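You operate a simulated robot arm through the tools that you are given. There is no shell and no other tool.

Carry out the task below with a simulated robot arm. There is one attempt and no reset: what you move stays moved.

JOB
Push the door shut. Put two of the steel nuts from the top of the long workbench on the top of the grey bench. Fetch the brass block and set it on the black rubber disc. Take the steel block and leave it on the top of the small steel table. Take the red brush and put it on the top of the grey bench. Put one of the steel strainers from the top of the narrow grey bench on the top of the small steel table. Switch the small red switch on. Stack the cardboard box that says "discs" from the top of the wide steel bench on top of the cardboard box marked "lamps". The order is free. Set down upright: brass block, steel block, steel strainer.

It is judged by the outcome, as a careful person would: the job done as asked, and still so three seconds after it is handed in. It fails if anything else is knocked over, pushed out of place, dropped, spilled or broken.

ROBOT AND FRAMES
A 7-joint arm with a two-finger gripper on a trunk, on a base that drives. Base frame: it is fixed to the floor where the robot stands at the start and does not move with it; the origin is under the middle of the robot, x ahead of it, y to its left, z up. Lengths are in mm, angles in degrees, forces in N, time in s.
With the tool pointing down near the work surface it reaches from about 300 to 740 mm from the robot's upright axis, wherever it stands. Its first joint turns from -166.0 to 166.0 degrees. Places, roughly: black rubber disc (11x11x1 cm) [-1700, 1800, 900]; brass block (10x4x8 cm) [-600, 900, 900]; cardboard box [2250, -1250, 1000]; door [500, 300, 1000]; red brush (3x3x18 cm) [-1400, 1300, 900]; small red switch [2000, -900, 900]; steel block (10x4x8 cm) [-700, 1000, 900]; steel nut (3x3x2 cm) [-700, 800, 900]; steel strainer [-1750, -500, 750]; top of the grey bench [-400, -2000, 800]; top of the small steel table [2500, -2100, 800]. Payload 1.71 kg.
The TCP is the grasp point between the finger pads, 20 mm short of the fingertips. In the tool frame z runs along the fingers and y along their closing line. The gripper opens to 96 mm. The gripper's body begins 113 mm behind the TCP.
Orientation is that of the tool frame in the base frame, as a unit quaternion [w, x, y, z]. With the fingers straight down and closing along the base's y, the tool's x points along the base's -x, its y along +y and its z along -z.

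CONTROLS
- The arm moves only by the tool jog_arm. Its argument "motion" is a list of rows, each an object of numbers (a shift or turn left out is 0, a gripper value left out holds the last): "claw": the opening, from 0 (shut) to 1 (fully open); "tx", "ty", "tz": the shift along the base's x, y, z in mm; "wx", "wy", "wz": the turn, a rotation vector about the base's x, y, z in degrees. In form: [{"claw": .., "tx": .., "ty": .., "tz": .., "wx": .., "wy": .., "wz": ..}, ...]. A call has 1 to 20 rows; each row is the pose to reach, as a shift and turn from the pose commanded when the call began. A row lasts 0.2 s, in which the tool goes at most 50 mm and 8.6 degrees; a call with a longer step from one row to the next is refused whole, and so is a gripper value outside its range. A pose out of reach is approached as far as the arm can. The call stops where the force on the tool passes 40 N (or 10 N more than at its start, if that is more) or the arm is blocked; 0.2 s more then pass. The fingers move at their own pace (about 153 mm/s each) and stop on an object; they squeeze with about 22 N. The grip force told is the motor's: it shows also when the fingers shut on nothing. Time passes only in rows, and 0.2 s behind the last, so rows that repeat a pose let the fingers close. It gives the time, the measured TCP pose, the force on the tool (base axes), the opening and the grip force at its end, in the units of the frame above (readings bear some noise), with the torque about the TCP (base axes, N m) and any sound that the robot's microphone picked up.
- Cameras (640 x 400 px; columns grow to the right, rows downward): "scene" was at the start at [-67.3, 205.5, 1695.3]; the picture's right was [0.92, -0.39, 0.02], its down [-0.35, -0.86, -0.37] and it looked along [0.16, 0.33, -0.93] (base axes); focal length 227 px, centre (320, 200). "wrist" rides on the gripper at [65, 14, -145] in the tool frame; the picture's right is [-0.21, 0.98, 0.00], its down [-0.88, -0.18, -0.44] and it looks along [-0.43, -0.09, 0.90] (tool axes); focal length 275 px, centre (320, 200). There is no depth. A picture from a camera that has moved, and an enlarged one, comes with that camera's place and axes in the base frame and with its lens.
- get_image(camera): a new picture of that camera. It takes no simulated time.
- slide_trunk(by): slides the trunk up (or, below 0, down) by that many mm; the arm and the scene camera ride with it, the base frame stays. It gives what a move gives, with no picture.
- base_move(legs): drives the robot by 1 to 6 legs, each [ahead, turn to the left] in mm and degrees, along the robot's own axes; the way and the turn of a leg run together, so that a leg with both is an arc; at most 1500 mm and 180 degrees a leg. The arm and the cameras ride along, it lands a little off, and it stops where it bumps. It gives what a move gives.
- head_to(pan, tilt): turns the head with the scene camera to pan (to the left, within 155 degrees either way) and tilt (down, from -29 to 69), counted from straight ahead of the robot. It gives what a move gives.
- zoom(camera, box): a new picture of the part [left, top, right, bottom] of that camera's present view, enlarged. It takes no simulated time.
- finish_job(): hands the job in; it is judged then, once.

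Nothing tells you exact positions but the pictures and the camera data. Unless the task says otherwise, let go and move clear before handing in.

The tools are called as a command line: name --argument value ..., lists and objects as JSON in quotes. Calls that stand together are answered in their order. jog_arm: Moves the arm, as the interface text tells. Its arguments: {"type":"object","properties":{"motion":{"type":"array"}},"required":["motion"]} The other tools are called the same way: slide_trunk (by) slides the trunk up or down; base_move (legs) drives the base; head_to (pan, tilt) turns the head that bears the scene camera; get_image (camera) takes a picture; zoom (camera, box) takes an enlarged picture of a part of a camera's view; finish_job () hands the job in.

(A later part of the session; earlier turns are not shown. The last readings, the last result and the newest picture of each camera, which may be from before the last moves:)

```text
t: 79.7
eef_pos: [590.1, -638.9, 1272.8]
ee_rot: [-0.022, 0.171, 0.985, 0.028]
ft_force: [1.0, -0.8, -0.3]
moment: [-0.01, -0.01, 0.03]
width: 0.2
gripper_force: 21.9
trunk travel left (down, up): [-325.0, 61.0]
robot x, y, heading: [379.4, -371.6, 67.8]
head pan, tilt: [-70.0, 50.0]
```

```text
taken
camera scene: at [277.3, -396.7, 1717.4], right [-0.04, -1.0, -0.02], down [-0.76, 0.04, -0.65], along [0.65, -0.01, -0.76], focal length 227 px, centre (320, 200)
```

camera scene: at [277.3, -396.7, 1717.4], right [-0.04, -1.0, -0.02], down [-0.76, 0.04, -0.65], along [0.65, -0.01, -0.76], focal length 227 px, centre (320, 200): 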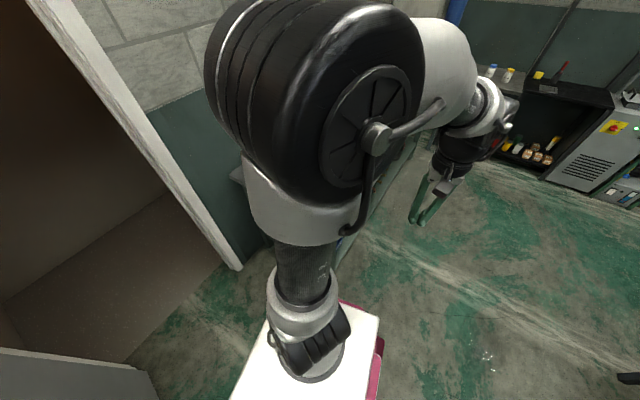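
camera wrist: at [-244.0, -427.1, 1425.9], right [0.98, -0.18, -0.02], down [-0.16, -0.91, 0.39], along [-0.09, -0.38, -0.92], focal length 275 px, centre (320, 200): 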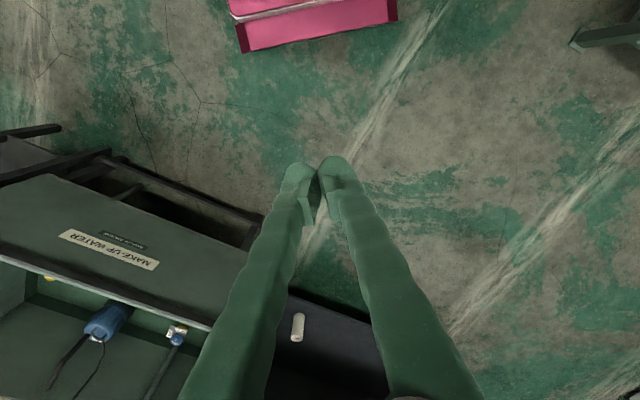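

Reversing was blocked, but the turn got as far as 68°. I need to see where the door is now and what's in the way.

head_to --pan -20 --tilt 45

get_image --camera "scene"

head_to --pan 30 --tilt 60

get_image --camera "scene"

head_to --pan 90 --tilt 55

get_image --camera "scene"

head_to --pan 150 --tilt 55

get_image --camera "scene"

```text
t: 80.8
eef_pos: [590.7, -639.7, 1271.1]
ee_rot: [-0.023, 0.172, 0.984, 0.029]
ft_force: [-0.2, 1.1, 0.2]
moment: [0.0, 0.02, -0.02]
width: 0.0
gripper_force: 21.5
trunk travel left (down, up): [-325.0, 61.0]
robot x, y, heading: [376.8, -369.4, 67.9]
head pan, tilt: [-20.0, 45.0]
```

```text
taken
camera scene: at [255.1, -333.7, 1725.1], right [0.74, -0.67, -0.01], down [-0.47, -0.51, -0.72], along [0.48, 0.53, -0.7], focal length 227 px, centre (320, 200)
```

scene: 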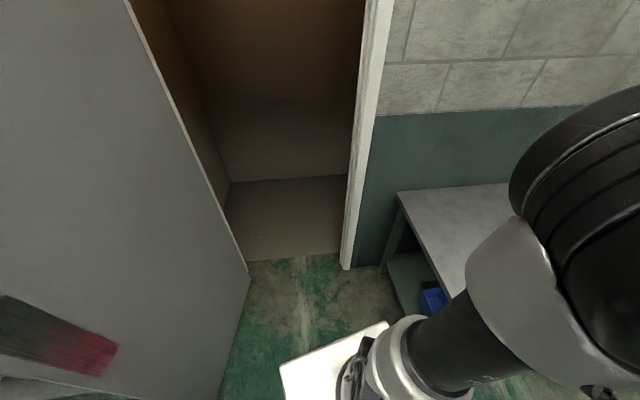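

```text
t: 82.0
eef_pos: [591.0, -638.0, 1271.1]
ee_rot: [-0.023, 0.172, 0.984, 0.029]
ft_force: [-0.2, -0.2, -0.6]
moment: [-0.01, -0.01, -0.01]
width: 0.1
gripper_force: 21.8
trunk travel left (down, up): [-325.0, 61.0]
robot x, y, heading: [375.7, -373.9, 67.8]
head pan, tilt: [30.0, 60.0]
```

```text
taken
camera scene: at [191.6, -327.4, 1705.4], right [0.99, 0.13, 0.01], down [0.12, -0.85, -0.51], along [-0.06, 0.51, -0.86], focal length 227 px, centre (320, 200)
```

scene: 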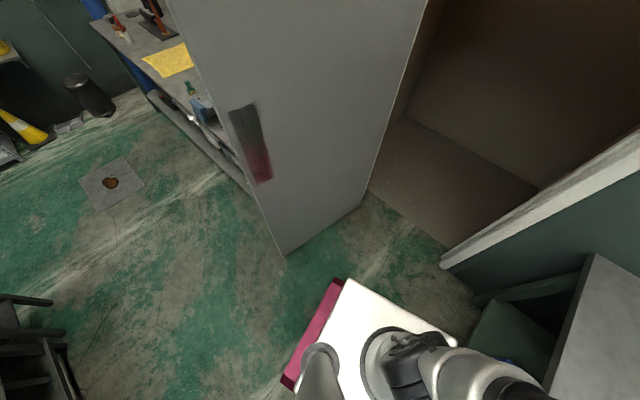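

```text
t: 83.3
eef_pos: [591.3, -639.0, 1270.9]
ee_rot: [-0.023, 0.171, 0.985, 0.028]
ft_force: [-0.2, -0.3, 0.2]
moment: [-0.02, -0.03, 0.0]
width: 0.0
gripper_force: 22.2
trunk travel left (down, up): [-325.0, 61.0]
robot x, y, heading: [375.1, -370.6, 67.6]
head pan, tilt: [90.0, 55.0]
```

```text
taken
camera scene: at [133.7, -366.2, 1710.4], right [0.38, 0.93, 0.02], down [0.76, -0.3, -0.57], along [-0.53, 0.23, -0.82], focal length 227 px, centre (320, 200)
```

scene: 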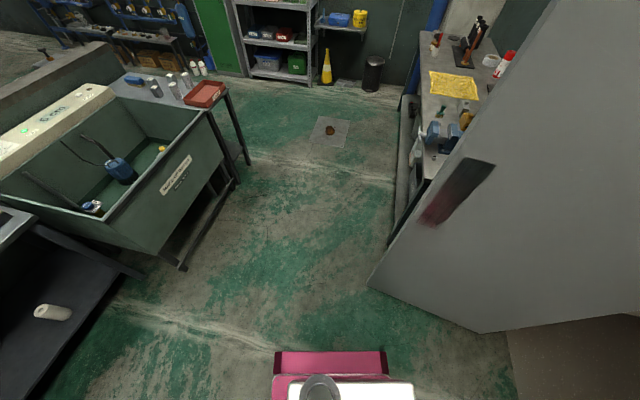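

```text
t: 84.6
eef_pos: [590.8, -638.7, 1270.6]
ee_rot: [-0.022, 0.172, 0.985, 0.028]
ft_force: [-0.5, -0.7, 0.2]
moment: [0.0, -0.03, -0.01]
width: 0.3
gripper_force: 22.1
trunk travel left (down, up): [-325.0, 61.0]
robot x, y, heading: [376.6, -369.0, 67.8]
head pan, tilt: [150.0, 55.0]
```

```text
taken
camera scene: at [143.3, -437.6, 1709.4], right [-0.61, 0.79, 0.01], down [0.65, 0.51, -0.56], along [-0.45, -0.34, -0.83], focal length 227 px, centre (320, 200)
```

scene: 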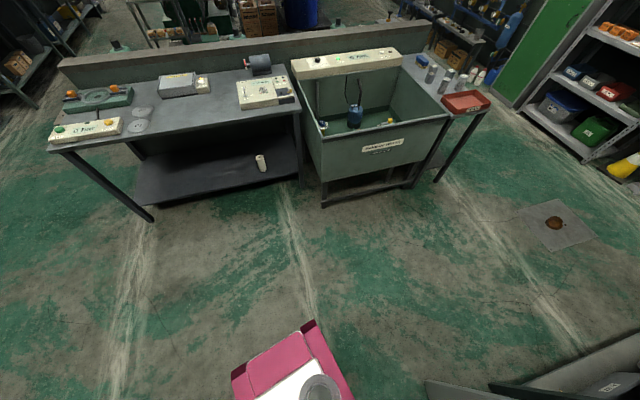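

The base turn pushed the door wide open: its free end is now near (-140, 163), about 100° open. I'll go round to the long-bench side of the door and push it shut with the arm from there.

base_move --legs '[[0, 103.3]]'

base_move --legs '[[924, 0]]'

base_move --legs '[[0, -27]]'

head_to --pan -85 --tilt 40

get_image --camera "scene"

```text
t: 90.2
eef_pos: [589.7, -103.2, 1271.2]
ee_rot: [-0.037, -0.664, 0.747, 0.0]
ft_force: [1.1, -0.3, 0.1]
moment: [0.01, 0.0, 0.05]
width: 0.0
gripper_force: 22.2
trunk travel left (down, up): [-325.0, 61.0]
robot x, y, heading: [376.3, -374.9, 170.6]
head pan, tilt: [150.0, 55.0]
```

```text
t: 95.4
eef_pos: [-344.6, 57.5, 1270.2]
ee_rot: [-0.033, -0.66, 0.75, -0.005]
ft_force: [0.3, 0.0, 0.2]
moment: [-0.02, 0.06, 0.03]
width: 0.0
gripper_force: 22.3
trunk travel left (down, up): [-325.0, 61.0]
robot x, y, heading: [-548.9, -219.4, 170.4]
head pan, tilt: [150.0, 55.0]
```

```text
t: 97.4
eef_pos: [-250.9, -50.7, 1270.2]
ee_rot: [-0.03, -0.468, 0.883, -0.004]
ft_force: [0.0, -0.5, 0.3]
moment: [0.0, 0.01, 0.01]
width: 0.0
gripper_force: 22.0
trunk travel left (down, up): [-325.0, 61.0]
robot x, y, heading: [-551.5, -218.0, 143.3]
head pan, tilt: [150.0, 55.0]
```

```text
t: 100.8
eef_pos: [-258.5, -34.8, 1268.2]
ee_rot: [-0.028, -0.467, 0.884, -0.011]
ft_force: [-0.5, -0.3, 0.1]
moment: [0.0, -0.01, 0.02]
width: 0.0
gripper_force: 22.1
trunk travel left (down, up): [-325.0, 61.0]
robot x, y, heading: [-549.4, -219.3, 143.2]
head pan, tilt: [-85.0, 40.0]
```

```text
taken
camera scene: at [-527.8, -324.0, 1731.2], right [0.85, -0.52, -0.02], down [-0.35, -0.54, -0.77], along [0.39, 0.66, -0.64], focal length 227 px, centre (320, 200)
```

scene: 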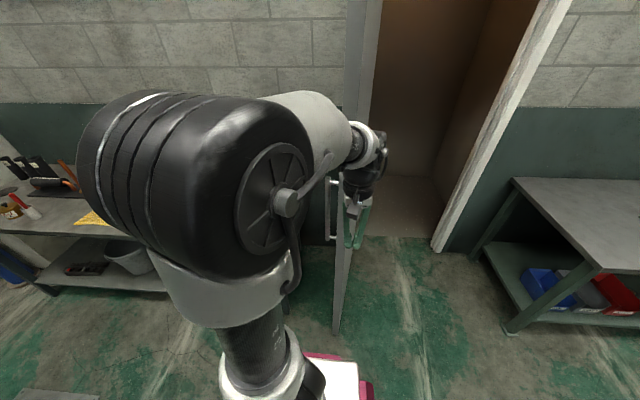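

The door's free edge is near (-117, 172). I'll move the hand to the bench side of the door and then tilt the tool to horizontal, so the fingertips can push above the handle.

jog_arm --motion '[{"tx": -30, "ty": 22, "wz": -8}, {"tx": -61, "ty": 44, "wz": -16}, {"tx": -91, "ty": 66, "wz": -24}, {"tx": -121, "ty": 88, "wz": -32}, {"tx": -130, "ty": 94, "wz": -40}, {"tx": -130, "ty": 94, "wz": -45}]'

jog_arm --motion '[{"wx": 1.3, "wy": -8}, {"wx": 2.6, "wy": -16}, {"wx": 3.8, "wy": -24}, {"wx": 5, "wy": -32, "tx": 12, "ty": 16}, {"wx": 6.3, "wy": -40, "tx": 24, "ty": 32}, {"wx": 7.5, "wy": -48, "tx": 36, "ty": 48}, {"wx": 8.8, "wy": -56, "tx": 53, "ty": 73}, {"wx": 10, "wy": -64, "tx": 70, "ty": 98}, {"wx": 11.2, "wy": -71, "tx": 88, "ty": 120}]'

get_image --camera "scene"

get_image --camera "wrist"

```text
t: 102.2
eef_pos: [-393.9, 54.9, 1272.5]
ee_rot: [-0.03, -0.092, 0.995, 0.002]
ft_force: [0.4, -0.1, 0.5]
moment: [-0.02, 0.0, -0.01]
width: 0.0
gripper_force: 22.2
trunk travel left (down, up): [-325.0, 61.0]
robot x, y, heading: [-551.2, -221.3, 143.8]
head pan, tilt: [-85.0, 40.0]
```

```text
t: 104.2
eef_pos: [-217.6, 184.4, 1302.3]
ee_rot: [0.563, -0.078, 0.822, 0.036]
ft_force: [0.7, -0.1, 0.1]
moment: [-0.01, 0.0, -0.05]
width: 0.0
gripper_force: 21.7
out of reach, approached as far as the arm can: row 5, 6, 7, 8, 9
trunk travel left (down, up): [-325.0, 61.0]
robot x, y, heading: [-551.0, -218.9, 143.2]
head pan, tilt: [-85.0, 40.0]
```

```text
taken
camera scene: at [-573.2, -289.2, 1733.0], right [0.85, -0.52, 0.02], down [-0.33, -0.56, -0.76], along [0.41, 0.65, -0.64], focal length 227 px, centre (320, 200)
```

scene: 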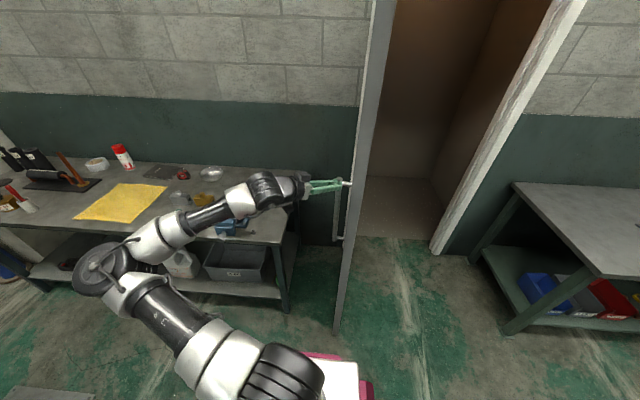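

```text
taken
camera wrist: at [-376.7, 170.9, 1292.1], right [-0.09, 0.98, 0.16], down [-0.07, -0.17, 0.98], along [0.99, 0.08, 0.08], focal length 275 px, centre (320, 200)
```

wrist: 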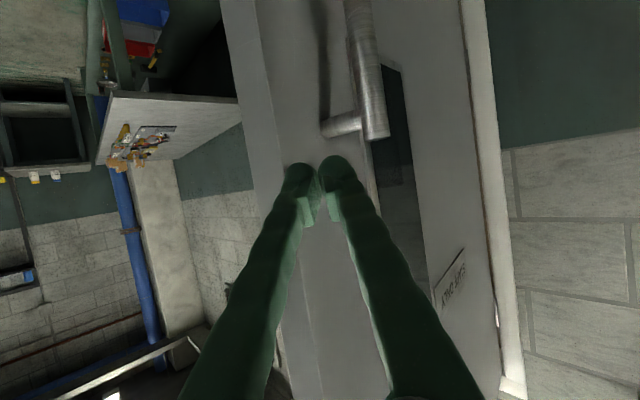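

The fingertips face the door metal between the free edge and the window, above the handle. Now I'll push along the door's arc.

jog_arm --motion '[{"tx": 23, "ty": -27, "wz": 2.5}, {"tx": 48, "ty": -52, "wz": 5}, {"tx": 73, "ty": -77, "wz": 7.5}, {"tx": 100, "ty": -100, "wz": 10}, {"tx": 127, "ty": -122, "wz": 12.5}, {"tx": 155, "ty": -143, "wz": 15}, {"tx": 185, "ty": -162, "wz": 17.5}, {"tx": 215, "ty": -181, "wz": 20}, {"tx": 246, "ty": -198, "wz": 22.5}, {"tx": 277, "ty": -213, "wz": 25}]'

get_image --camera "scene"

get_image --camera "wrist"

```text
t: 106.3
eef_pos: [69.2, -37.7, 1304.5]
ee_rot: [0.541, -0.253, 0.786, 0.159]
ft_force: [0.4, 0.4, -1.1]
moment: [0.04, -0.03, -0.05]
width: 0.0
gripper_force: 22.0
trunk travel left (down, up): [-325.0, 61.0]
robot x, y, heading: [-551.5, -222.2, 143.4]
head pan, tilt: [-85.0, 40.0]
```

```text
taken
camera scene: at [-565.0, -296.6, 1732.8], right [0.85, -0.52, 0.01], down [-0.33, -0.55, -0.77], along [0.41, 0.65, -0.64], focal length 227 px, centre (320, 200)
```

scene: 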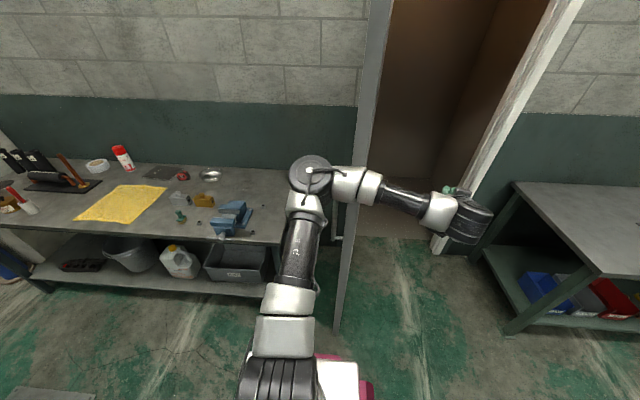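

```text
taken
camera wrist: at [-68.8, -117.5, 1295.5], right [-0.5, 0.85, 0.17], down [0.02, -0.18, 0.98], along [0.87, 0.49, 0.08], focal length 275 px, centre (320, 200)
```

wrist: 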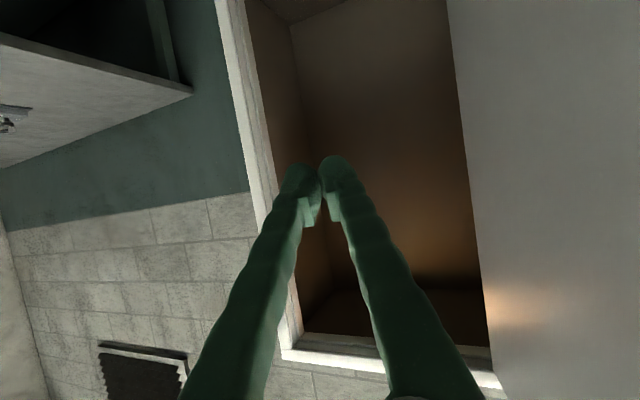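

The fingertips passed just beyond the door's edge without touching it, because I was about 45 mm too far out. I'll reverse along the same path, then shift in towards the hinge.

jog_arm --motion '[{"tx": -31, "ty": 12, "wz": -2.5}, {"tx": -62, "ty": 28, "wz": -5}, {"tx": -93, "ty": 44, "wz": -7.5}, {"tx": -122, "ty": 62, "wz": -10}, {"tx": -150, "ty": 80, "wz": -12.5}, {"tx": -178, "ty": 101, "wz": -15}, {"tx": -206, "ty": 124, "wz": -17.5}, {"tx": -232, "ty": 148, "wz": -20}, {"tx": -257, "ty": 174, "wz": -22.5}, {"tx": -284, "ty": 200, "wz": -25}, {"tx": -300, "ty": 220, "wz": -25}, {"tx": -280, "ty": 255, "wz": -25}, {"tx": -250, "ty": 290, "wz": -25}]'

get_image --camera "scene"

get_image --camera "wrist"

```text
t: 109.2
eef_pos: [-185.9, 258.6, 1302.3]
ee_rot: [0.563, -0.079, 0.822, 0.036]
ft_force: [-0.2, 0.1, 0.1]
moment: [0.02, -0.03, -0.03]
width: 0.0
gripper_force: 21.9
out of reach, approached as far as the arm can: row 11
trunk travel left (down, up): [-325.0, 61.0]
robot x, y, heading: [-550.0, -216.2, 143.3]
head pan, tilt: [-85.0, 40.0]
```

```text
taken
camera scene: at [-572.6, -288.7, 1733.0], right [0.85, -0.52, 0.02], down [-0.33, -0.56, -0.76], along [0.41, 0.65, -0.65], focal length 227 px, centre (320, 200)
```

scene: 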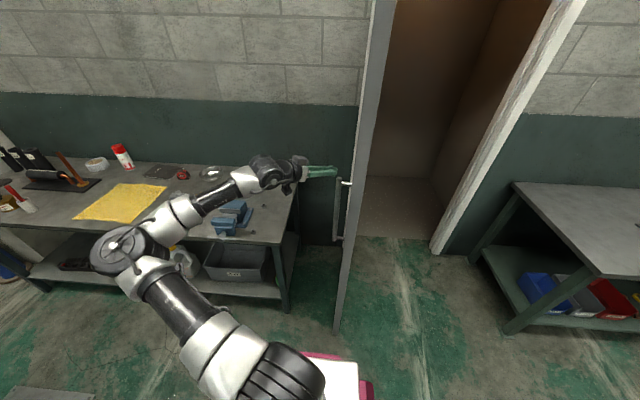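

```text
taken
camera wrist: at [-344.2, 244.3, 1294.6], right [-0.09, 0.98, 0.16], down [-0.07, -0.17, 0.98], along [0.99, 0.08, 0.08], focal length 275 px, centre (320, 200)
```

wrist: 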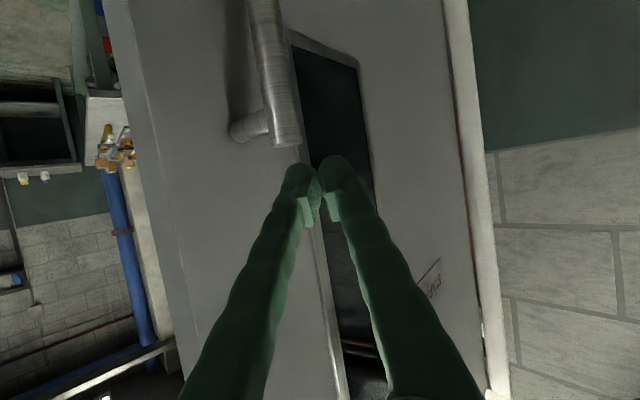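

The tip is now inside the door's edge. I'll shift a little further in and push along the arc again.

jog_arm --motion '[{"tx": 21, "ty": 22}, {"tx": 46, "ty": -8, "wz": 3}, {"tx": 71, "ty": -35, "wz": 6}, {"tx": 98, "ty": -61, "wz": 9}, {"tx": 125, "ty": -85, "wz": 12}, {"tx": 154, "ty": -108, "wz": 15}, {"tx": 184, "ty": -130, "wz": 18}, {"tx": 215, "ty": -150, "wz": 21}, {"tx": 247, "ty": -168, "wz": 24}, {"tx": 280, "ty": -184, "wz": 27}, {"tx": 314, "ty": -199, "wz": 30}]'

get_image --camera "scene"

get_image --camera "wrist"

```text
t: 111.5
eef_pos: [132.7, 55.5, 1304.8]
ee_rot: [0.532, -0.289, 0.775, 0.182]
ft_force: [0.0, 1.0, 0.0]
moment: [0.02, -0.02, 0.0]
width: 0.0
gripper_force: 22.1
trunk travel left (down, up): [-325.0, 61.0]
robot x, y, heading: [-551.0, -218.5, 143.4]
head pan, tilt: [-85.0, 40.0]
```

```text
taken
camera scene: at [-565.2, -295.9, 1732.8], right [0.85, -0.52, 0.01], down [-0.33, -0.55, -0.77], along [0.41, 0.65, -0.64], focal length 227 px, centre (320, 200)
```

scene: 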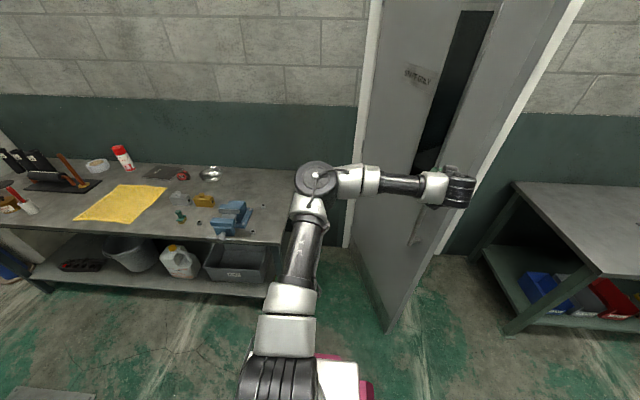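

```text
taken
camera wrist: at [3.1, -36.8, 1295.7], right [-0.57, 0.8, 0.17], down [0.03, -0.18, 0.98], along [0.82, 0.57, 0.08], focal length 275 px, centre (320, 200)
```

wrist: 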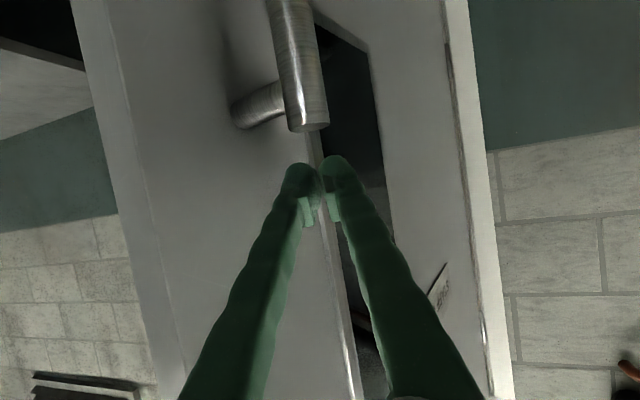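

The door swung to roughly 68° open. I'll retract the hand and reposition the base for the next push.

jog_arm --motion '[{"tx": -36, "ty": 10}, {"tx": -72, "ty": 20}, {"tx": -108, "ty": 25}, {"tx": -150, "ty": 30}, {"tx": -190, "ty": 30}]'

get_image --camera "scene"

```text
t: 112.8
eef_pos: [-65.0, 91.3, 1307.2]
ee_rot: [0.536, -0.288, 0.773, 0.18]
ft_force: [0.4, -0.4, 0.0]
moment: [0.02, 0.03, 0.1]
width: 0.3
gripper_force: 22.2
trunk travel left (down, up): [-325.0, 61.0]
robot x, y, heading: [-551.3, -219.1, 143.5]
head pan, tilt: [-85.0, 40.0]
```

```text
taken
camera scene: at [-574.1, -290.4, 1733.0], right [0.85, -0.52, 0.02], down [-0.33, -0.56, -0.77], along [0.41, 0.65, -0.64], focal length 227 px, centre (320, 200)
```

scene: 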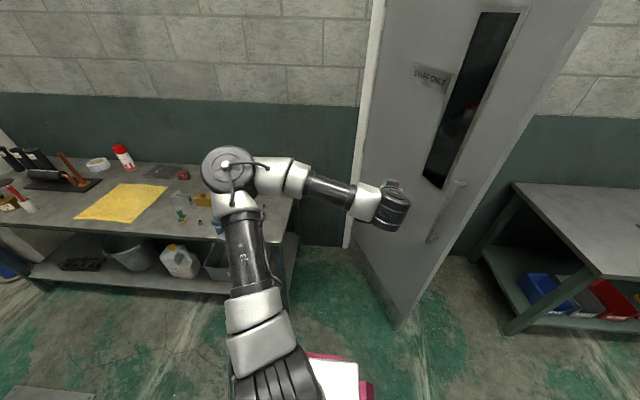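

The door stays where it's left, because its hinge is damped. I'll tuck the hand in, reposition nearer the doorway with the rear facing it, and push again.

jog_arm --motion '[{"tx": -23, "ty": -12, "wx": -4.8, "wy": 6}, {"tx": -46, "ty": -23, "wx": -9.6, "wy": 12}, {"tx": -70, "ty": -35, "wx": -14.4, "wy": 18}, {"tx": -93, "ty": -46, "wx": -19.2, "wy": 24}, {"tx": -116, "ty": -58, "wx": -24, "wy": 30}, {"tx": -140, "ty": -70, "wx": -28.8, "wy": 36}, {"tx": -163, "ty": -81, "wx": -33.6, "wy": 42}, {"tx": -186, "ty": -93, "wx": -38.4, "wy": 48}, {"tx": -209, "ty": -104, "wx": -43.4, "wy": 53.6}]'

get_image --camera "scene"

```text
t: 114.8
eef_pos: [-263.5, -20.9, 1305.9]
ee_rot: [-0.005, -0.349, 0.937, 0.001]
ft_force: [0.1, 0.7, 0.2]
moment: [-0.05, -0.07, -0.02]
width: 0.1
gripper_force: 21.8
trunk travel left (down, up): [-325.0, 61.0]
robot x, y, heading: [-549.1, -218.2, 143.4]
head pan, tilt: [-85.0, 40.0]
```

```text
taken
camera scene: at [-545.8, -310.9, 1732.1], right [0.85, -0.52, 0.0], down [-0.34, -0.55, -0.77], along [0.4, 0.65, -0.64], focal length 227 px, centre (320, 200)
```

scene: 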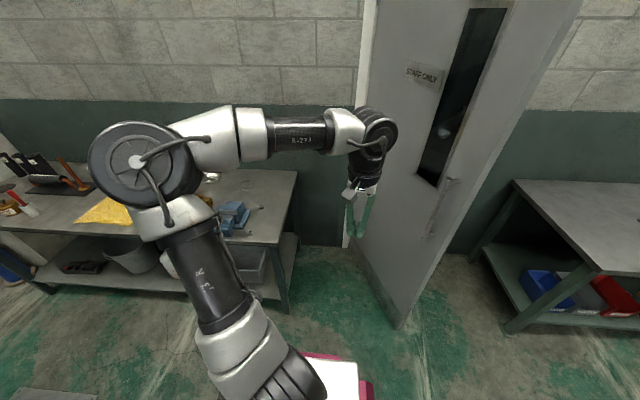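

base_move --legs '[[0, 16], [-745, 0]]'

base_move --legs '[[0, 74.5]]'

head_to --pan -150 --tilt 40

get_image --camera "scene"

```text
t: 120.1
eef_pos: [343.9, -203.8, 1308.2]
ee_rot: [0.0, -0.476, 0.879, -0.005]
ft_force: [0.3, 1.4, -0.2]
moment: [-0.12, 0.05, 0.0]
width: 0.0
gripper_force: 21.7
trunk travel left (down, up): [-325.0, 61.0]
robot x, y, heading: [146.5, -480.5, 159.2]
head pan, tilt: [-85.0, 40.0]
```

```text
t: 124.3
eef_pos: [-56.1, -201.0, 1307.2]
ee_rot: [0.004, 0.912, -0.409, 0.001]
ft_force: [-0.3, -0.3, 0.4]
moment: [0.01, 0.02, -0.01]
width: 0.0
gripper_force: 21.8
trunk travel left (down, up): [-325.0, 61.0]
robot x, y, heading: [143.9, -480.4, -125.4]
head pan, tilt: [-85.0, 40.0]
```

```text
t: 125.7
eef_pos: [-43.2, -182.9, 1305.1]
ee_rot: [0.013, 0.913, -0.409, -0.002]
ft_force: [-0.4, 0.3, 0.6]
moment: [-0.01, 0.03, -0.03]
width: 0.0
gripper_force: 21.9
trunk travel left (down, up): [-325.0, 61.0]
robot x, y, heading: [146.0, -479.4, -125.8]
head pan, tilt: [-150.0, 40.0]
```

```text
taken
camera scene: at [300.3, -456.4, 1733.9], right [0.99, -0.1, 0.01], down [-0.06, -0.63, -0.77], along [0.08, 0.77, -0.63], focal length 227 px, centre (320, 200)
```

scene: 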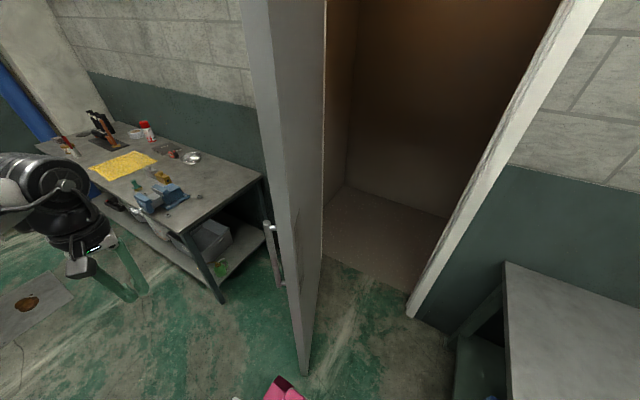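

The door is about 64° open and the hand is on its pushing side. I'll orient the tool towards the door and bring it near the face.

jog_arm --motion '[{"tx": 3, "ty": 6, "wz": -8}, {"tx": 6, "ty": 12, "wz": -16}, {"tx": 9, "ty": 18, "wz": -24}, {"tx": 12, "ty": 24, "wz": -32}, {"tx": 15, "ty": 30, "wz": -40}, {"tx": 18, "ty": 36, "wz": -48}, {"tx": 21, "ty": 42, "wz": -56}, {"tx": 24, "ty": 48, "wz": -64}, {"tx": 27, "ty": 54, "wz": -72}, {"tx": 30, "ty": 60, "wz": -80}, {"tx": 30, "ty": 60, "wz": -87}]'

jog_arm --motion '[{"tx": 18, "ty": 18, "wx": 5.3, "wy": -5.3}, {"tx": 36, "ty": 36, "wx": 10.6, "wy": -10.6}, {"tx": 54, "ty": 54, "wx": 15.9, "wy": -15.9}, {"tx": 72, "ty": 72, "wx": 21.2, "wy": -21.2}, {"tx": 90, "ty": 90, "wx": 26.5, "wy": -26.5}, {"tx": 108, "ty": 108, "wx": 31.8, "wy": -31.8}, {"tx": 126, "ty": 126, "wx": 37.1, "wy": -37.1}, {"tx": 144, "ty": 144, "wx": 42.4, "wy": -42.4}, {"tx": 162, "ty": 162, "wx": 47.7, "wy": -47.7}, {"tx": 175, "ty": 183, "wx": 53, "wy": -53}]'

get_image --camera "scene"

get_image --camera "wrist"

```text
t: 128.1
eef_pos: [-14.6, -125.1, 1305.5]
ee_rot: [-0.008, -0.379, 0.925, 0.009]
ft_force: [1.5, 0.0, -1.1]
moment: [-0.03, -0.02, 0.02]
width: 0.2
gripper_force: 22.0
trunk travel left (down, up): [-325.0, 61.0]
robot x, y, heading: [144.1, -479.0, -125.8]
head pan, tilt: [-150.0, 40.0]
```

```text
t: 130.3
eef_pos: [159.5, 60.2, 1305.3]
ee_rot: [0.555, -0.31, 0.732, 0.243]
ft_force: [-1.1, -0.1, -0.4]
moment: [-0.03, 0.0, -0.04]
width: 0.2
gripper_force: 21.9
trunk travel left (down, up): [-325.0, 61.0]
robot x, y, heading: [146.0, -479.2, -125.7]
head pan, tilt: [-150.0, 40.0]
```

```text
taken
camera scene: at [296.7, -459.7, 1734.2], right [0.99, -0.1, 0.01], down [-0.06, -0.63, -0.77], along [0.08, 0.77, -0.63], focal length 227 px, centre (320, 200)
```

scene: 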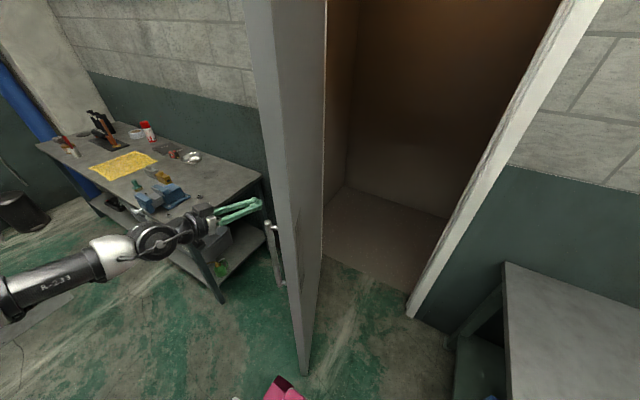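

```text
taken
camera wrist: at [41.5, -43.7, 1280.7], right [-0.67, 0.71, 0.21], down [0.01, -0.28, 0.96], along [0.74, 0.64, 0.18], focal length 275 px, centre (320, 200)
```

wrist: 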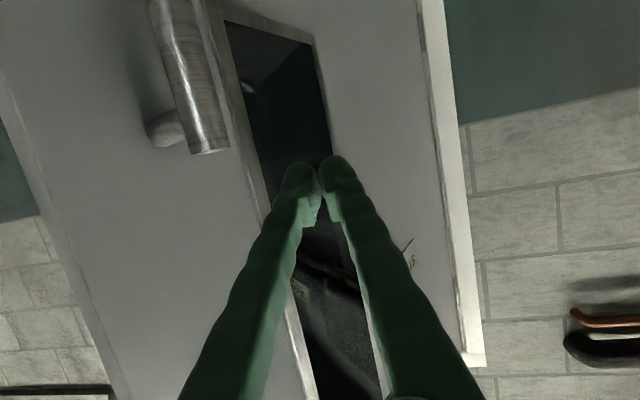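

jog_arm --motion '[{"tx": 34, "ty": -11}, {"tx": 69, "ty": -21}, {"tx": 105, "ty": -28}, {"tx": 141, "ty": -34}, {"tx": 177, "ty": -38}, {"tx": 213, "ty": -40}, {"tx": 249, "ty": -40}, {"tx": 285, "ty": -38}, {"tx": 321, "ty": -34}, {"tx": 357, "ty": -28}, {"tx": 392, "ty": -21}, {"tx": 427, "ty": -11}, {"tx": 462, "ty": 0}, {"tx": 496, "ty": 13}, {"tx": 529, "ty": 27}]'

get_image --camera "scene"

get_image --camera "wrist"

```text
t: 133.5
eef_pos: [695.5, 87.9, 1302.7]
ee_rot: [0.553, -0.309, 0.736, 0.241]
ft_force: [0.1, 0.0, -0.6]
moment: [0.03, 0.0, 0.02]
width: 0.1
gripper_force: 22.2
trunk travel left (down, up): [-325.0, 61.0]
robot x, y, heading: [145.0, -479.3, -125.9]
head pan, tilt: [-150.0, 40.0]
```

```text
taken
camera scene: at [332.1, -414.6, 1729.6], right [0.99, -0.1, -0.01], down [-0.07, -0.65, -0.76], along [0.07, 0.75, -0.65], focal length 227 px, centre (320, 200)
```

scene: 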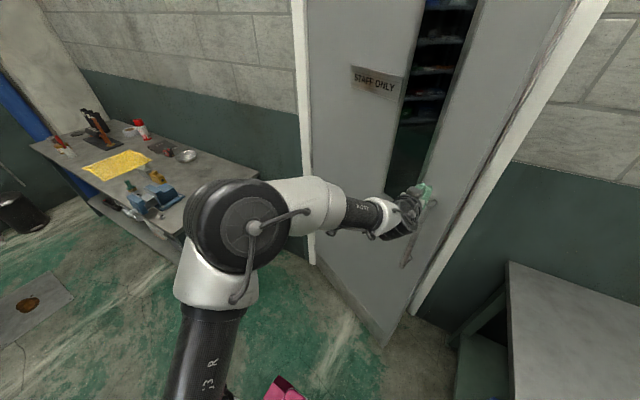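

```text
taken
camera wrist: at [575.4, -14.5, 1278.1], right [-0.66, 0.72, 0.21], down [0.01, -0.27, 0.96], along [0.75, 0.64, 0.17], focal length 275 px, centre (320, 200)
```

wrist: 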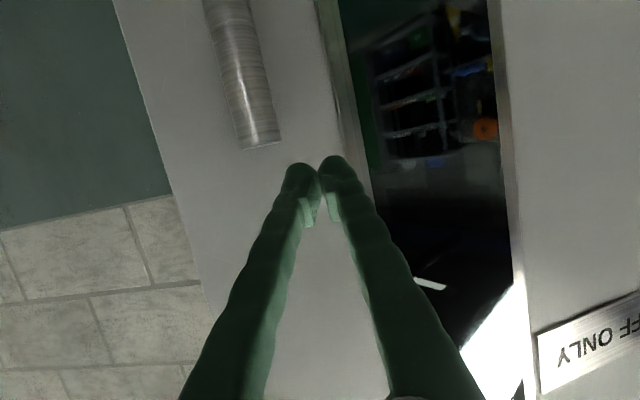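

The door is about 25° from shut. I'll retract the hand, reverse the base closer, and finish the push.

jog_arm --motion '[{"tx": -27, "ty": -37}, {"tx": -54, "ty": -75}, {"tx": -81, "ty": -112}, {"tx": -108, "ty": -150}, {"tx": -135, "ty": -187}, {"tx": -155, "ty": -215}]'

base_move --legs '[[-240, 0]]'

get_image --camera "scene"

get_image --camera "wrist"

```text
t: 134.9
eef_pos: [536.1, -128.2, 1301.4]
ee_rot: [0.554, -0.309, 0.734, 0.242]
ft_force: [0.8, -0.6, 0.1]
moment: [0.0, 0.03, 0.0]
width: 0.0
gripper_force: 21.8
trunk travel left (down, up): [-325.0, 61.0]
robot x, y, heading: [144.7, -482.9, -125.8]
head pan, tilt: [-150.0, 40.0]
```

```text
t: 136.8
eef_pos: [670.5, 61.2, 1303.9]
ee_rot: [0.555, -0.309, 0.733, 0.244]
ft_force: [0.8, -0.7, 0.1]
moment: [0.03, 0.03, -0.01]
width: 0.0
gripper_force: 22.4
trunk travel left (down, up): [-325.0, 61.0]
robot x, y, heading: [287.3, -288.5, -125.7]
head pan, tilt: [-150.0, 40.0]
```

```text
taken
camera scene: at [461.0, -232.9, 1731.3], right [1.0, -0.1, 0.0], down [-0.07, -0.64, -0.76], along [0.07, 0.76, -0.65], focal length 227 px, centre (320, 200)
```

scene: 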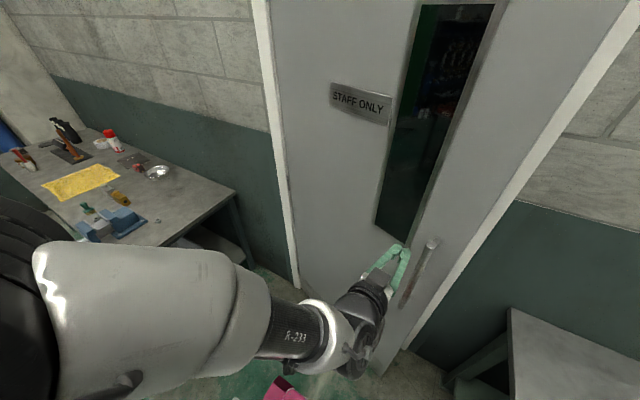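

```text
taken
camera wrist: at [552.0, -42.0, 1279.1], right [-0.67, 0.71, 0.21], down [0.01, -0.28, 0.96], along [0.74, 0.64, 0.18], focal length 275 px, centre (320, 200)
```

wrist: 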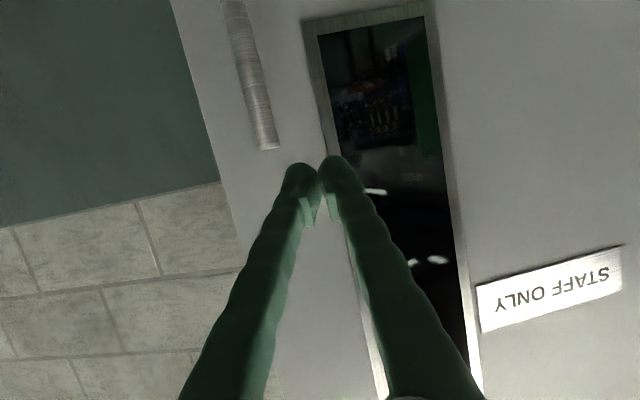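

base_move --legs '[[-130, 0]]'

jog_arm --motion '[{"tx": 30, "ty": 5}, {"tx": 60, "ty": 10}, {"tx": 85, "ty": 40}, {"tx": 108, "ty": 72}, {"tx": 131, "ty": 104}, {"tx": 154, "ty": 136}, {"tx": 177, "ty": 168}, {"tx": 194, "ty": 192}, {"tx": 206, "ty": 208}, {"tx": 218, "ty": 224}, {"tx": 230, "ty": 240}, {"tx": 242, "ty": 256}]'

get_image --camera "scene"

get_image --camera "wrist"

```text
t: 138.1
eef_pos: [726.2, 143.8, 1315.0]
ee_rot: [0.561, -0.306, 0.727, 0.251]
ft_force: [0.2, -0.2, 0.4]
moment: [0.02, 0.04, 0.07]
width: 0.0
gripper_force: 21.9
trunk travel left (down, up): [-325.0, 61.0]
robot x, y, heading: [357.9, -182.5, -125.4]
head pan, tilt: [-150.0, 40.0]
```

```text
t: 139.7
eef_pos: [897.4, 298.7, 1316.6]
ee_rot: [0.558, -0.305, 0.73, 0.251]
ft_force: [0.0, -0.9, -0.7]
moment: [0.01, -0.01, 0.02]
width: 0.2
gripper_force: 22.3
trunk travel left (down, up): [-325.0, 61.0]
robot x, y, heading: [356.0, -178.6, -125.4]
head pan, tilt: [-150.0, 40.0]
stopped in row 7: the force on the tool passed its limit at 94 N (the readings are from after the stop); the commanded pose is now the measured one
```

```text
taken
camera scene: at [538.6, -125.5, 1731.0], right [1.0, -0.1, -0.01], down [-0.07, -0.64, -0.76], along [0.07, 0.76, -0.65], focal length 227 px, centre (320, 200)
```

scene: 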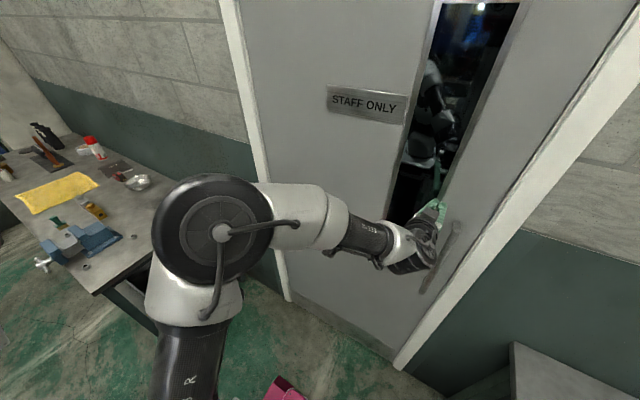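

```text
taken
camera wrist: at [778.1, 195.8, 1290.1], right [-0.67, 0.71, 0.22], down [0.01, -0.3, 0.96], along [0.74, 0.64, 0.19], focal length 275 px, centre (320, 200)
```

wrist: 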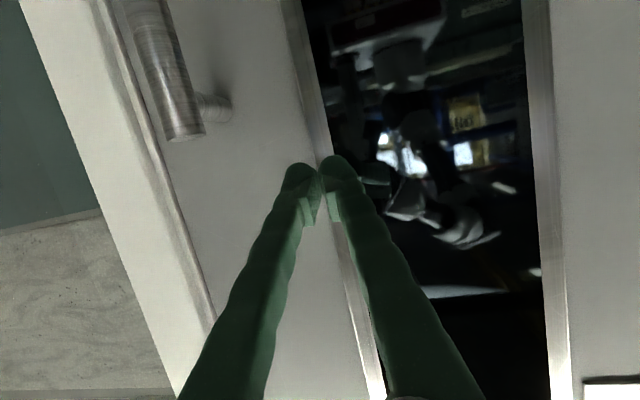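

The force spiked, so the door has probably reached its frame. I'll zoom in to check.

zoom --camera "scene" --box '[270, 180, 470, 380]'

zoom --camera "scene" --box '[420, 0, 640, 250]'

```text
2.00 times, centred on (370, 280) of scene
camera zoom: at [538.6, -125.5, 1731.0], right [1.0, -0.1, -0.01], down [-0.07, -0.64, -0.76], along [0.07, 0.76, -0.65], focal length 454 px, centre (220, 40)
```

zoom: 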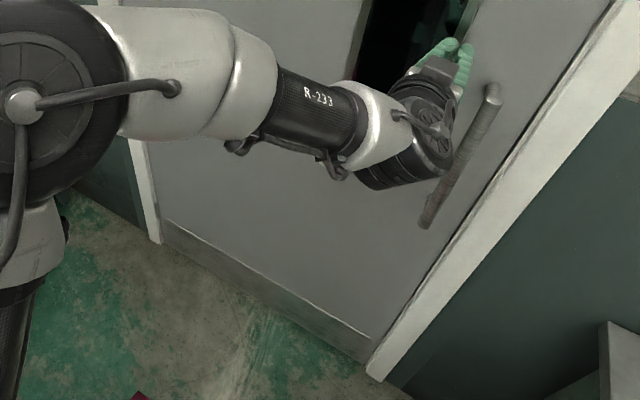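

```text
1.60 times, centred on (530, 125) of scene
camera zoom: at [538.6, -125.5, 1731.0], right [1.0, -0.1, -0.01], down [-0.07, -0.64, -0.76], along [0.07, 0.76, -0.65], focal length 363 px, centre (-16, 320)
```

zoom: 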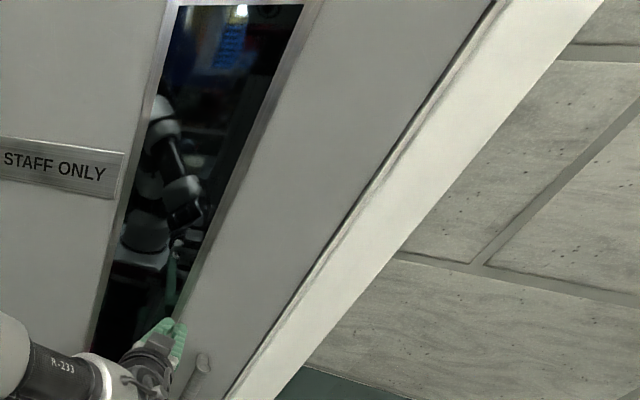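

jog_arm --motion '[{"tx": 6, "ty": 8}, {"tx": 12, "ty": 16}, {"tx": 18, "ty": 24}, {"tx": 24, "ty": 32}, {"tx": 30, "ty": 40}]'

zoom --camera "scene" --box '[270, 180, 470, 380]'

zoom --camera "wrist" --box '[0, 0, 320, 400]'

```text
t: 140.8
eef_pos: [909.7, 316.9, 1325.3]
ee_rot: [0.562, -0.299, 0.73, 0.248]
ft_force: [-98.3, -93.3, 24.9]
moment: [0.94, -0.29, 1.18]
width: 0.1
gripper_force: 22.1
trunk travel left (down, up): [-325.0, 61.0]
robot x, y, heading: [358.7, -183.6, -125.3]
head pan, tilt: [-150.0, 40.0]
stopped in row 5: the force on the tool passed its limit at 72 N (the readings are from after the stop); the commanded pose is now the measured one
```

```text
2.00 times, centred on (370, 280) of scene
camera zoom: at [487.3, -185.6, 1737.2], right [1.0, -0.1, 0.02], down [-0.04, -0.62, -0.79], along [0.09, 0.78, -0.62], focal length 454 px, centre (220, 40)
```

zoom: 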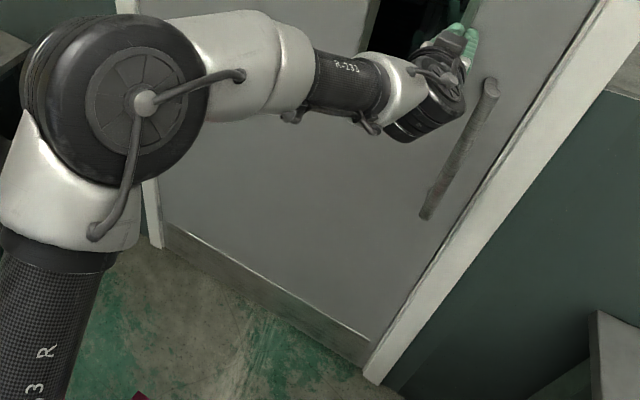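

```text
1.00 times, centred on (160, 200) of wrist (not enlarged: the box is as wide or as high as the picture)
camera zoom: at [791.2, 215.0, 1296.6], right [-0.66, 0.71, 0.23], down [0.0, -0.3, 0.95], along [0.75, 0.63, 0.2], focal length 275 px, centre (480, 200)
```

zoom: 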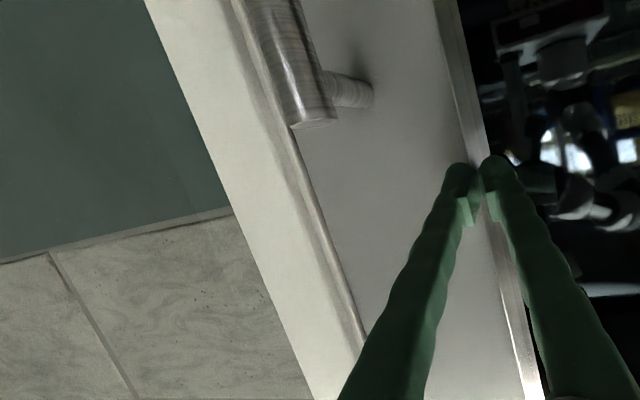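

The door is now pressed hard into its frame. I'll back the hand away and check that it stays shut.

jog_arm --motion '[{"tx": -12, "ty": -16}, {"tx": -36, "ty": -48}, {"tx": -60, "ty": -80}, {"tx": -84, "ty": -112}, {"tx": -108, "ty": -144}, {"tx": -132, "ty": -176}]'

zoom --camera "scene" --box '[220, 0, 620, 400]'

get_image --camera "wrist"

```text
t: 142.2
eef_pos: [798.1, 169.3, 1302.3]
ee_rot: [0.552, -0.306, 0.736, 0.245]
ft_force: [0.5, 0.6, -0.2]
moment: [0.01, -0.01, 0.03]
width: 0.1
gripper_force: 22.1
trunk travel left (down, up): [-325.0, 61.0]
robot x, y, heading: [362.0, -177.7, -125.7]
head pan, tilt: [-150.0, 40.0]
```

```text
1.00 times, centred on (420, 200) of scene (not enlarged: the box is as wide or as high as the picture)
camera zoom: at [513.8, -158.0, 1734.1], right [1.0, -0.1, 0.01], down [-0.06, -0.63, -0.77], along [0.08, 0.77, -0.63], focal length 227 px, centre (220, 200)
```

zoom: 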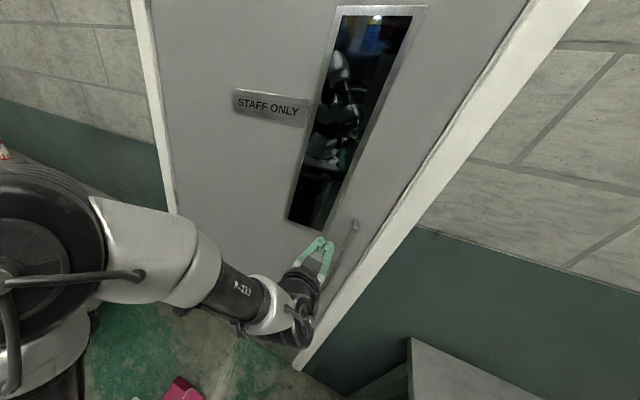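

```text
taken
camera wrist: at [678.8, 64.6, 1278.9], right [-0.66, 0.71, 0.22], down [0.02, -0.28, 0.96], along [0.75, 0.64, 0.18], focal length 275 px, centre (320, 200)
```

wrist: 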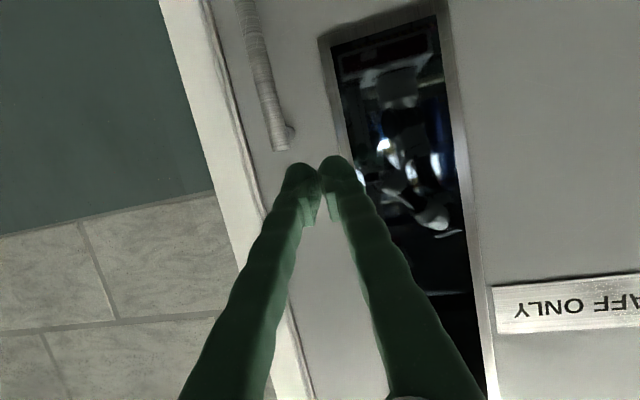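

The door is shut. Next comes the wide bench with the switch and boxes. I'll fold the hand down on the right-rear side before driving.

jog_arm --motion '[{"tx": -43, "ty": 2, "wx": -4.5, "wy": 4.3}, {"tx": -86, "ty": 3, "wx": -9.1, "wy": 8.6}, {"tx": -129, "ty": 5, "wx": -13.6, "wy": 12.9}, {"tx": -172, "ty": 7, "wx": -18.2, "wy": 17.2}, {"tx": -216, "ty": 8, "wx": -22.7, "wy": 21.5}, {"tx": -259, "ty": 10, "wx": -27.3, "wy": 25.8}, {"tx": -302, "ty": 12, "wx": -31.8, "wy": 30}, {"tx": -345, "ty": 13, "wx": -36.3, "wy": 34.3}, {"tx": -388, "ty": 15, "wx": -40.9, "wy": 38.6}, {"tx": -432, "ty": 17, "wx": -45.4, "wy": 42.9}, {"tx": -475, "ty": 18, "wx": -50, "wy": 47.2}, {"tx": -518, "ty": 20, "wx": -54.5, "wy": 51.5}]'

base_move --legs '[[290, 0]]'

base_move --legs '[[0, -90]]'

```text
t: 144.0
eef_pos: [478.0, 188.6, 1288.4]
ee_rot: [0.269, -0.375, 0.887, 0.017]
ft_force: [-0.6, -0.1, 0.6]
moment: [0.1, -0.06, -0.02]
width: 0.2
gripper_force: 21.5
out of reach, approached as far as the arm can: row 2
trunk travel left (down, up): [-325.0, 61.0]
robot x, y, heading: [362.9, -184.1, -125.6]
head pan, tilt: [-150.0, 40.0]
stopped in row 8: the arm was blocked; the commanded pose is now the measured one
```

```text
t: 146.1
eef_pos: [314.0, -38.4, 1287.5]
ee_rot: [0.252, -0.378, 0.89, 0.032]
ft_force: [-1.7, -0.9, 0.7]
moment: [0.15, -0.1, 0.01]
width: 0.0
gripper_force: 22.3
trunk travel left (down, up): [-325.0, 61.0]
robot x, y, heading: [195.7, -414.2, -125.4]
head pan, tilt: [-150.0, 40.0]
```

```text
t: 151.0
eef_pos: [573.2, -526.6, 1285.9]
ee_rot: [0.204, 0.351, 0.898, -0.171]
ft_force: [-0.2, -0.9, 0.0]
moment: [0.0, 0.03, -0.01]
width: 0.0
gripper_force: 22.0
trunk travel left (down, up): [-325.0, 61.0]
robot x, y, heading: [195.9, -413.2, 145.7]
head pan, tilt: [-150.0, 40.0]
```

get_image --camera "scene"

get_image --camera "wrist"

head_to --pan 150 --tilt 30

get_image --camera "scene"

```text
taken
camera scene: at [265.5, -597.6, 1729.9], right [-0.09, -1.0, -0.01], down [-0.65, 0.07, -0.76], along [0.75, -0.07, -0.65], focal length 227 px, centre (320, 200)
```

scene: 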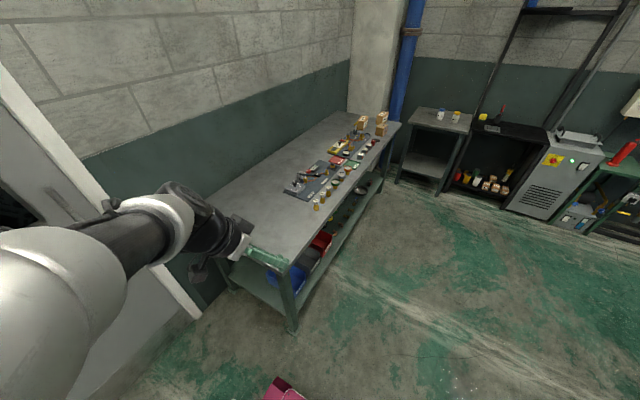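

```text
taken
camera wrist: at [503.0, -415.8, 1376.9], right [0.82, 0.57, -0.06], down [0.35, -0.42, 0.84], along [0.45, -0.71, -0.54], focal length 275 px, centre (320, 200)
```

wrist: 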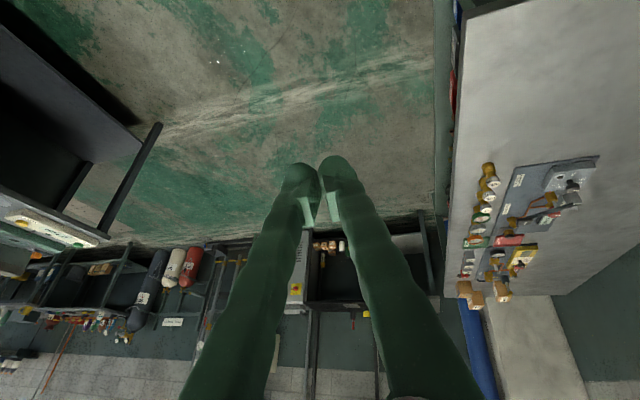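

```text
t: 155.1
eef_pos: [560.3, -517.4, 1286.7]
ee_rot: [0.208, 0.346, 0.893, -0.2]
ft_force: [0.0, 0.3, -0.2]
moment: [-0.01, 0.0, -0.01]
width: 0.1
gripper_force: 21.9
trunk travel left (down, up): [-325.0, 61.0]
robot x, y, heading: [196.8, -410.7, 145.5]
head pan, tilt: [150.0, 30.0]
```

```text
taken
camera scene: at [271.3, -596.3, 1745.2], right [-0.07, -1.0, -0.01], down [-0.51, 0.04, -0.86], along [0.86, -0.06, -0.51], focal length 227 px, centre (320, 200)
```

scene: 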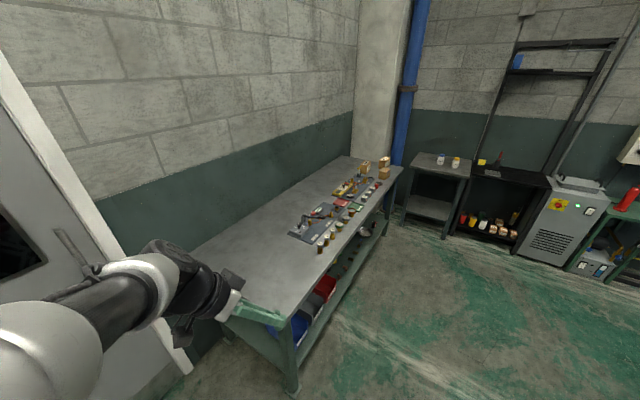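

The forearm is close beside the head. I'll put the head back and move the hand outward to free it.

head_to --pan -150 --tilt 30

jog_arm --motion '[{"tx": 22, "ty": 21, "wx": 5, "wy": 2.3}, {"tx": 45, "ty": 42, "wx": 10, "wy": 4.7}, {"tx": 67, "ty": 63, "wx": 15, "wy": 7}, {"tx": 90, "ty": 84, "wx": 20, "wy": 9.4}, {"tx": 112, "ty": 105, "wx": 25, "wy": 11.7}, {"tx": 135, "ty": 126, "wx": 30.4, "wy": 14.1}]'

get_image --camera "scene"

```text
t: 159.2
eef_pos: [560.6, -514.1, 1287.3]
ee_rot: [0.209, 0.342, 0.894, -0.201]
ft_force: [0.5, -0.4, 0.0]
moment: [0.0, 0.03, -0.01]
width: 0.0
gripper_force: 21.9
trunk travel left (down, up): [-325.0, 61.0]
robot x, y, heading: [194.2, -408.3, 145.5]
head pan, tilt: [-150.0, 30.0]
```

```text
t: 160.1
eef_pos: [595.4, -512.5, 1343.6]
ee_rot: [0.175, 0.437, 0.87, -0.145]
ft_force: [0.8, 2.0, -0.8]
moment: [-0.26, 0.12, -0.12]
width: 0.0
gripper_force: 22.1
out of reach, approached as far as the arm can: row 3
trunk travel left (down, up): [-325.0, 61.0]
robot x, y, heading: [197.1, -411.9, 145.4]
head pan, tilt: [-150.0, 30.0]
stopped in row 4: the arm was blocked; the commanded pose is now the measured one
```

```text
taken
camera scene: at [274.9, -594.1, 1745.6], right [-0.11, -0.99, 0.0], down [-0.51, 0.06, -0.86], along [0.85, -0.09, -0.51], focal length 227 px, centre (320, 200)
```

scene: 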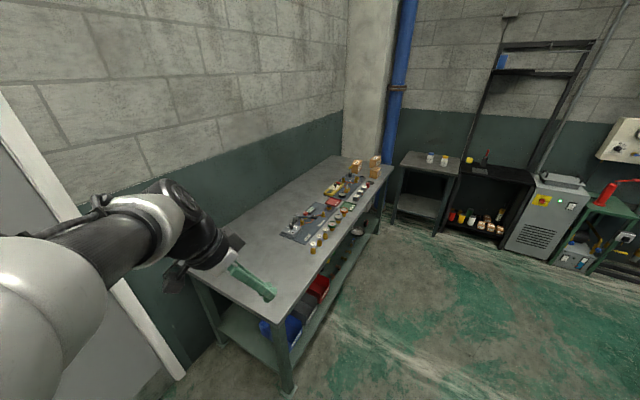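

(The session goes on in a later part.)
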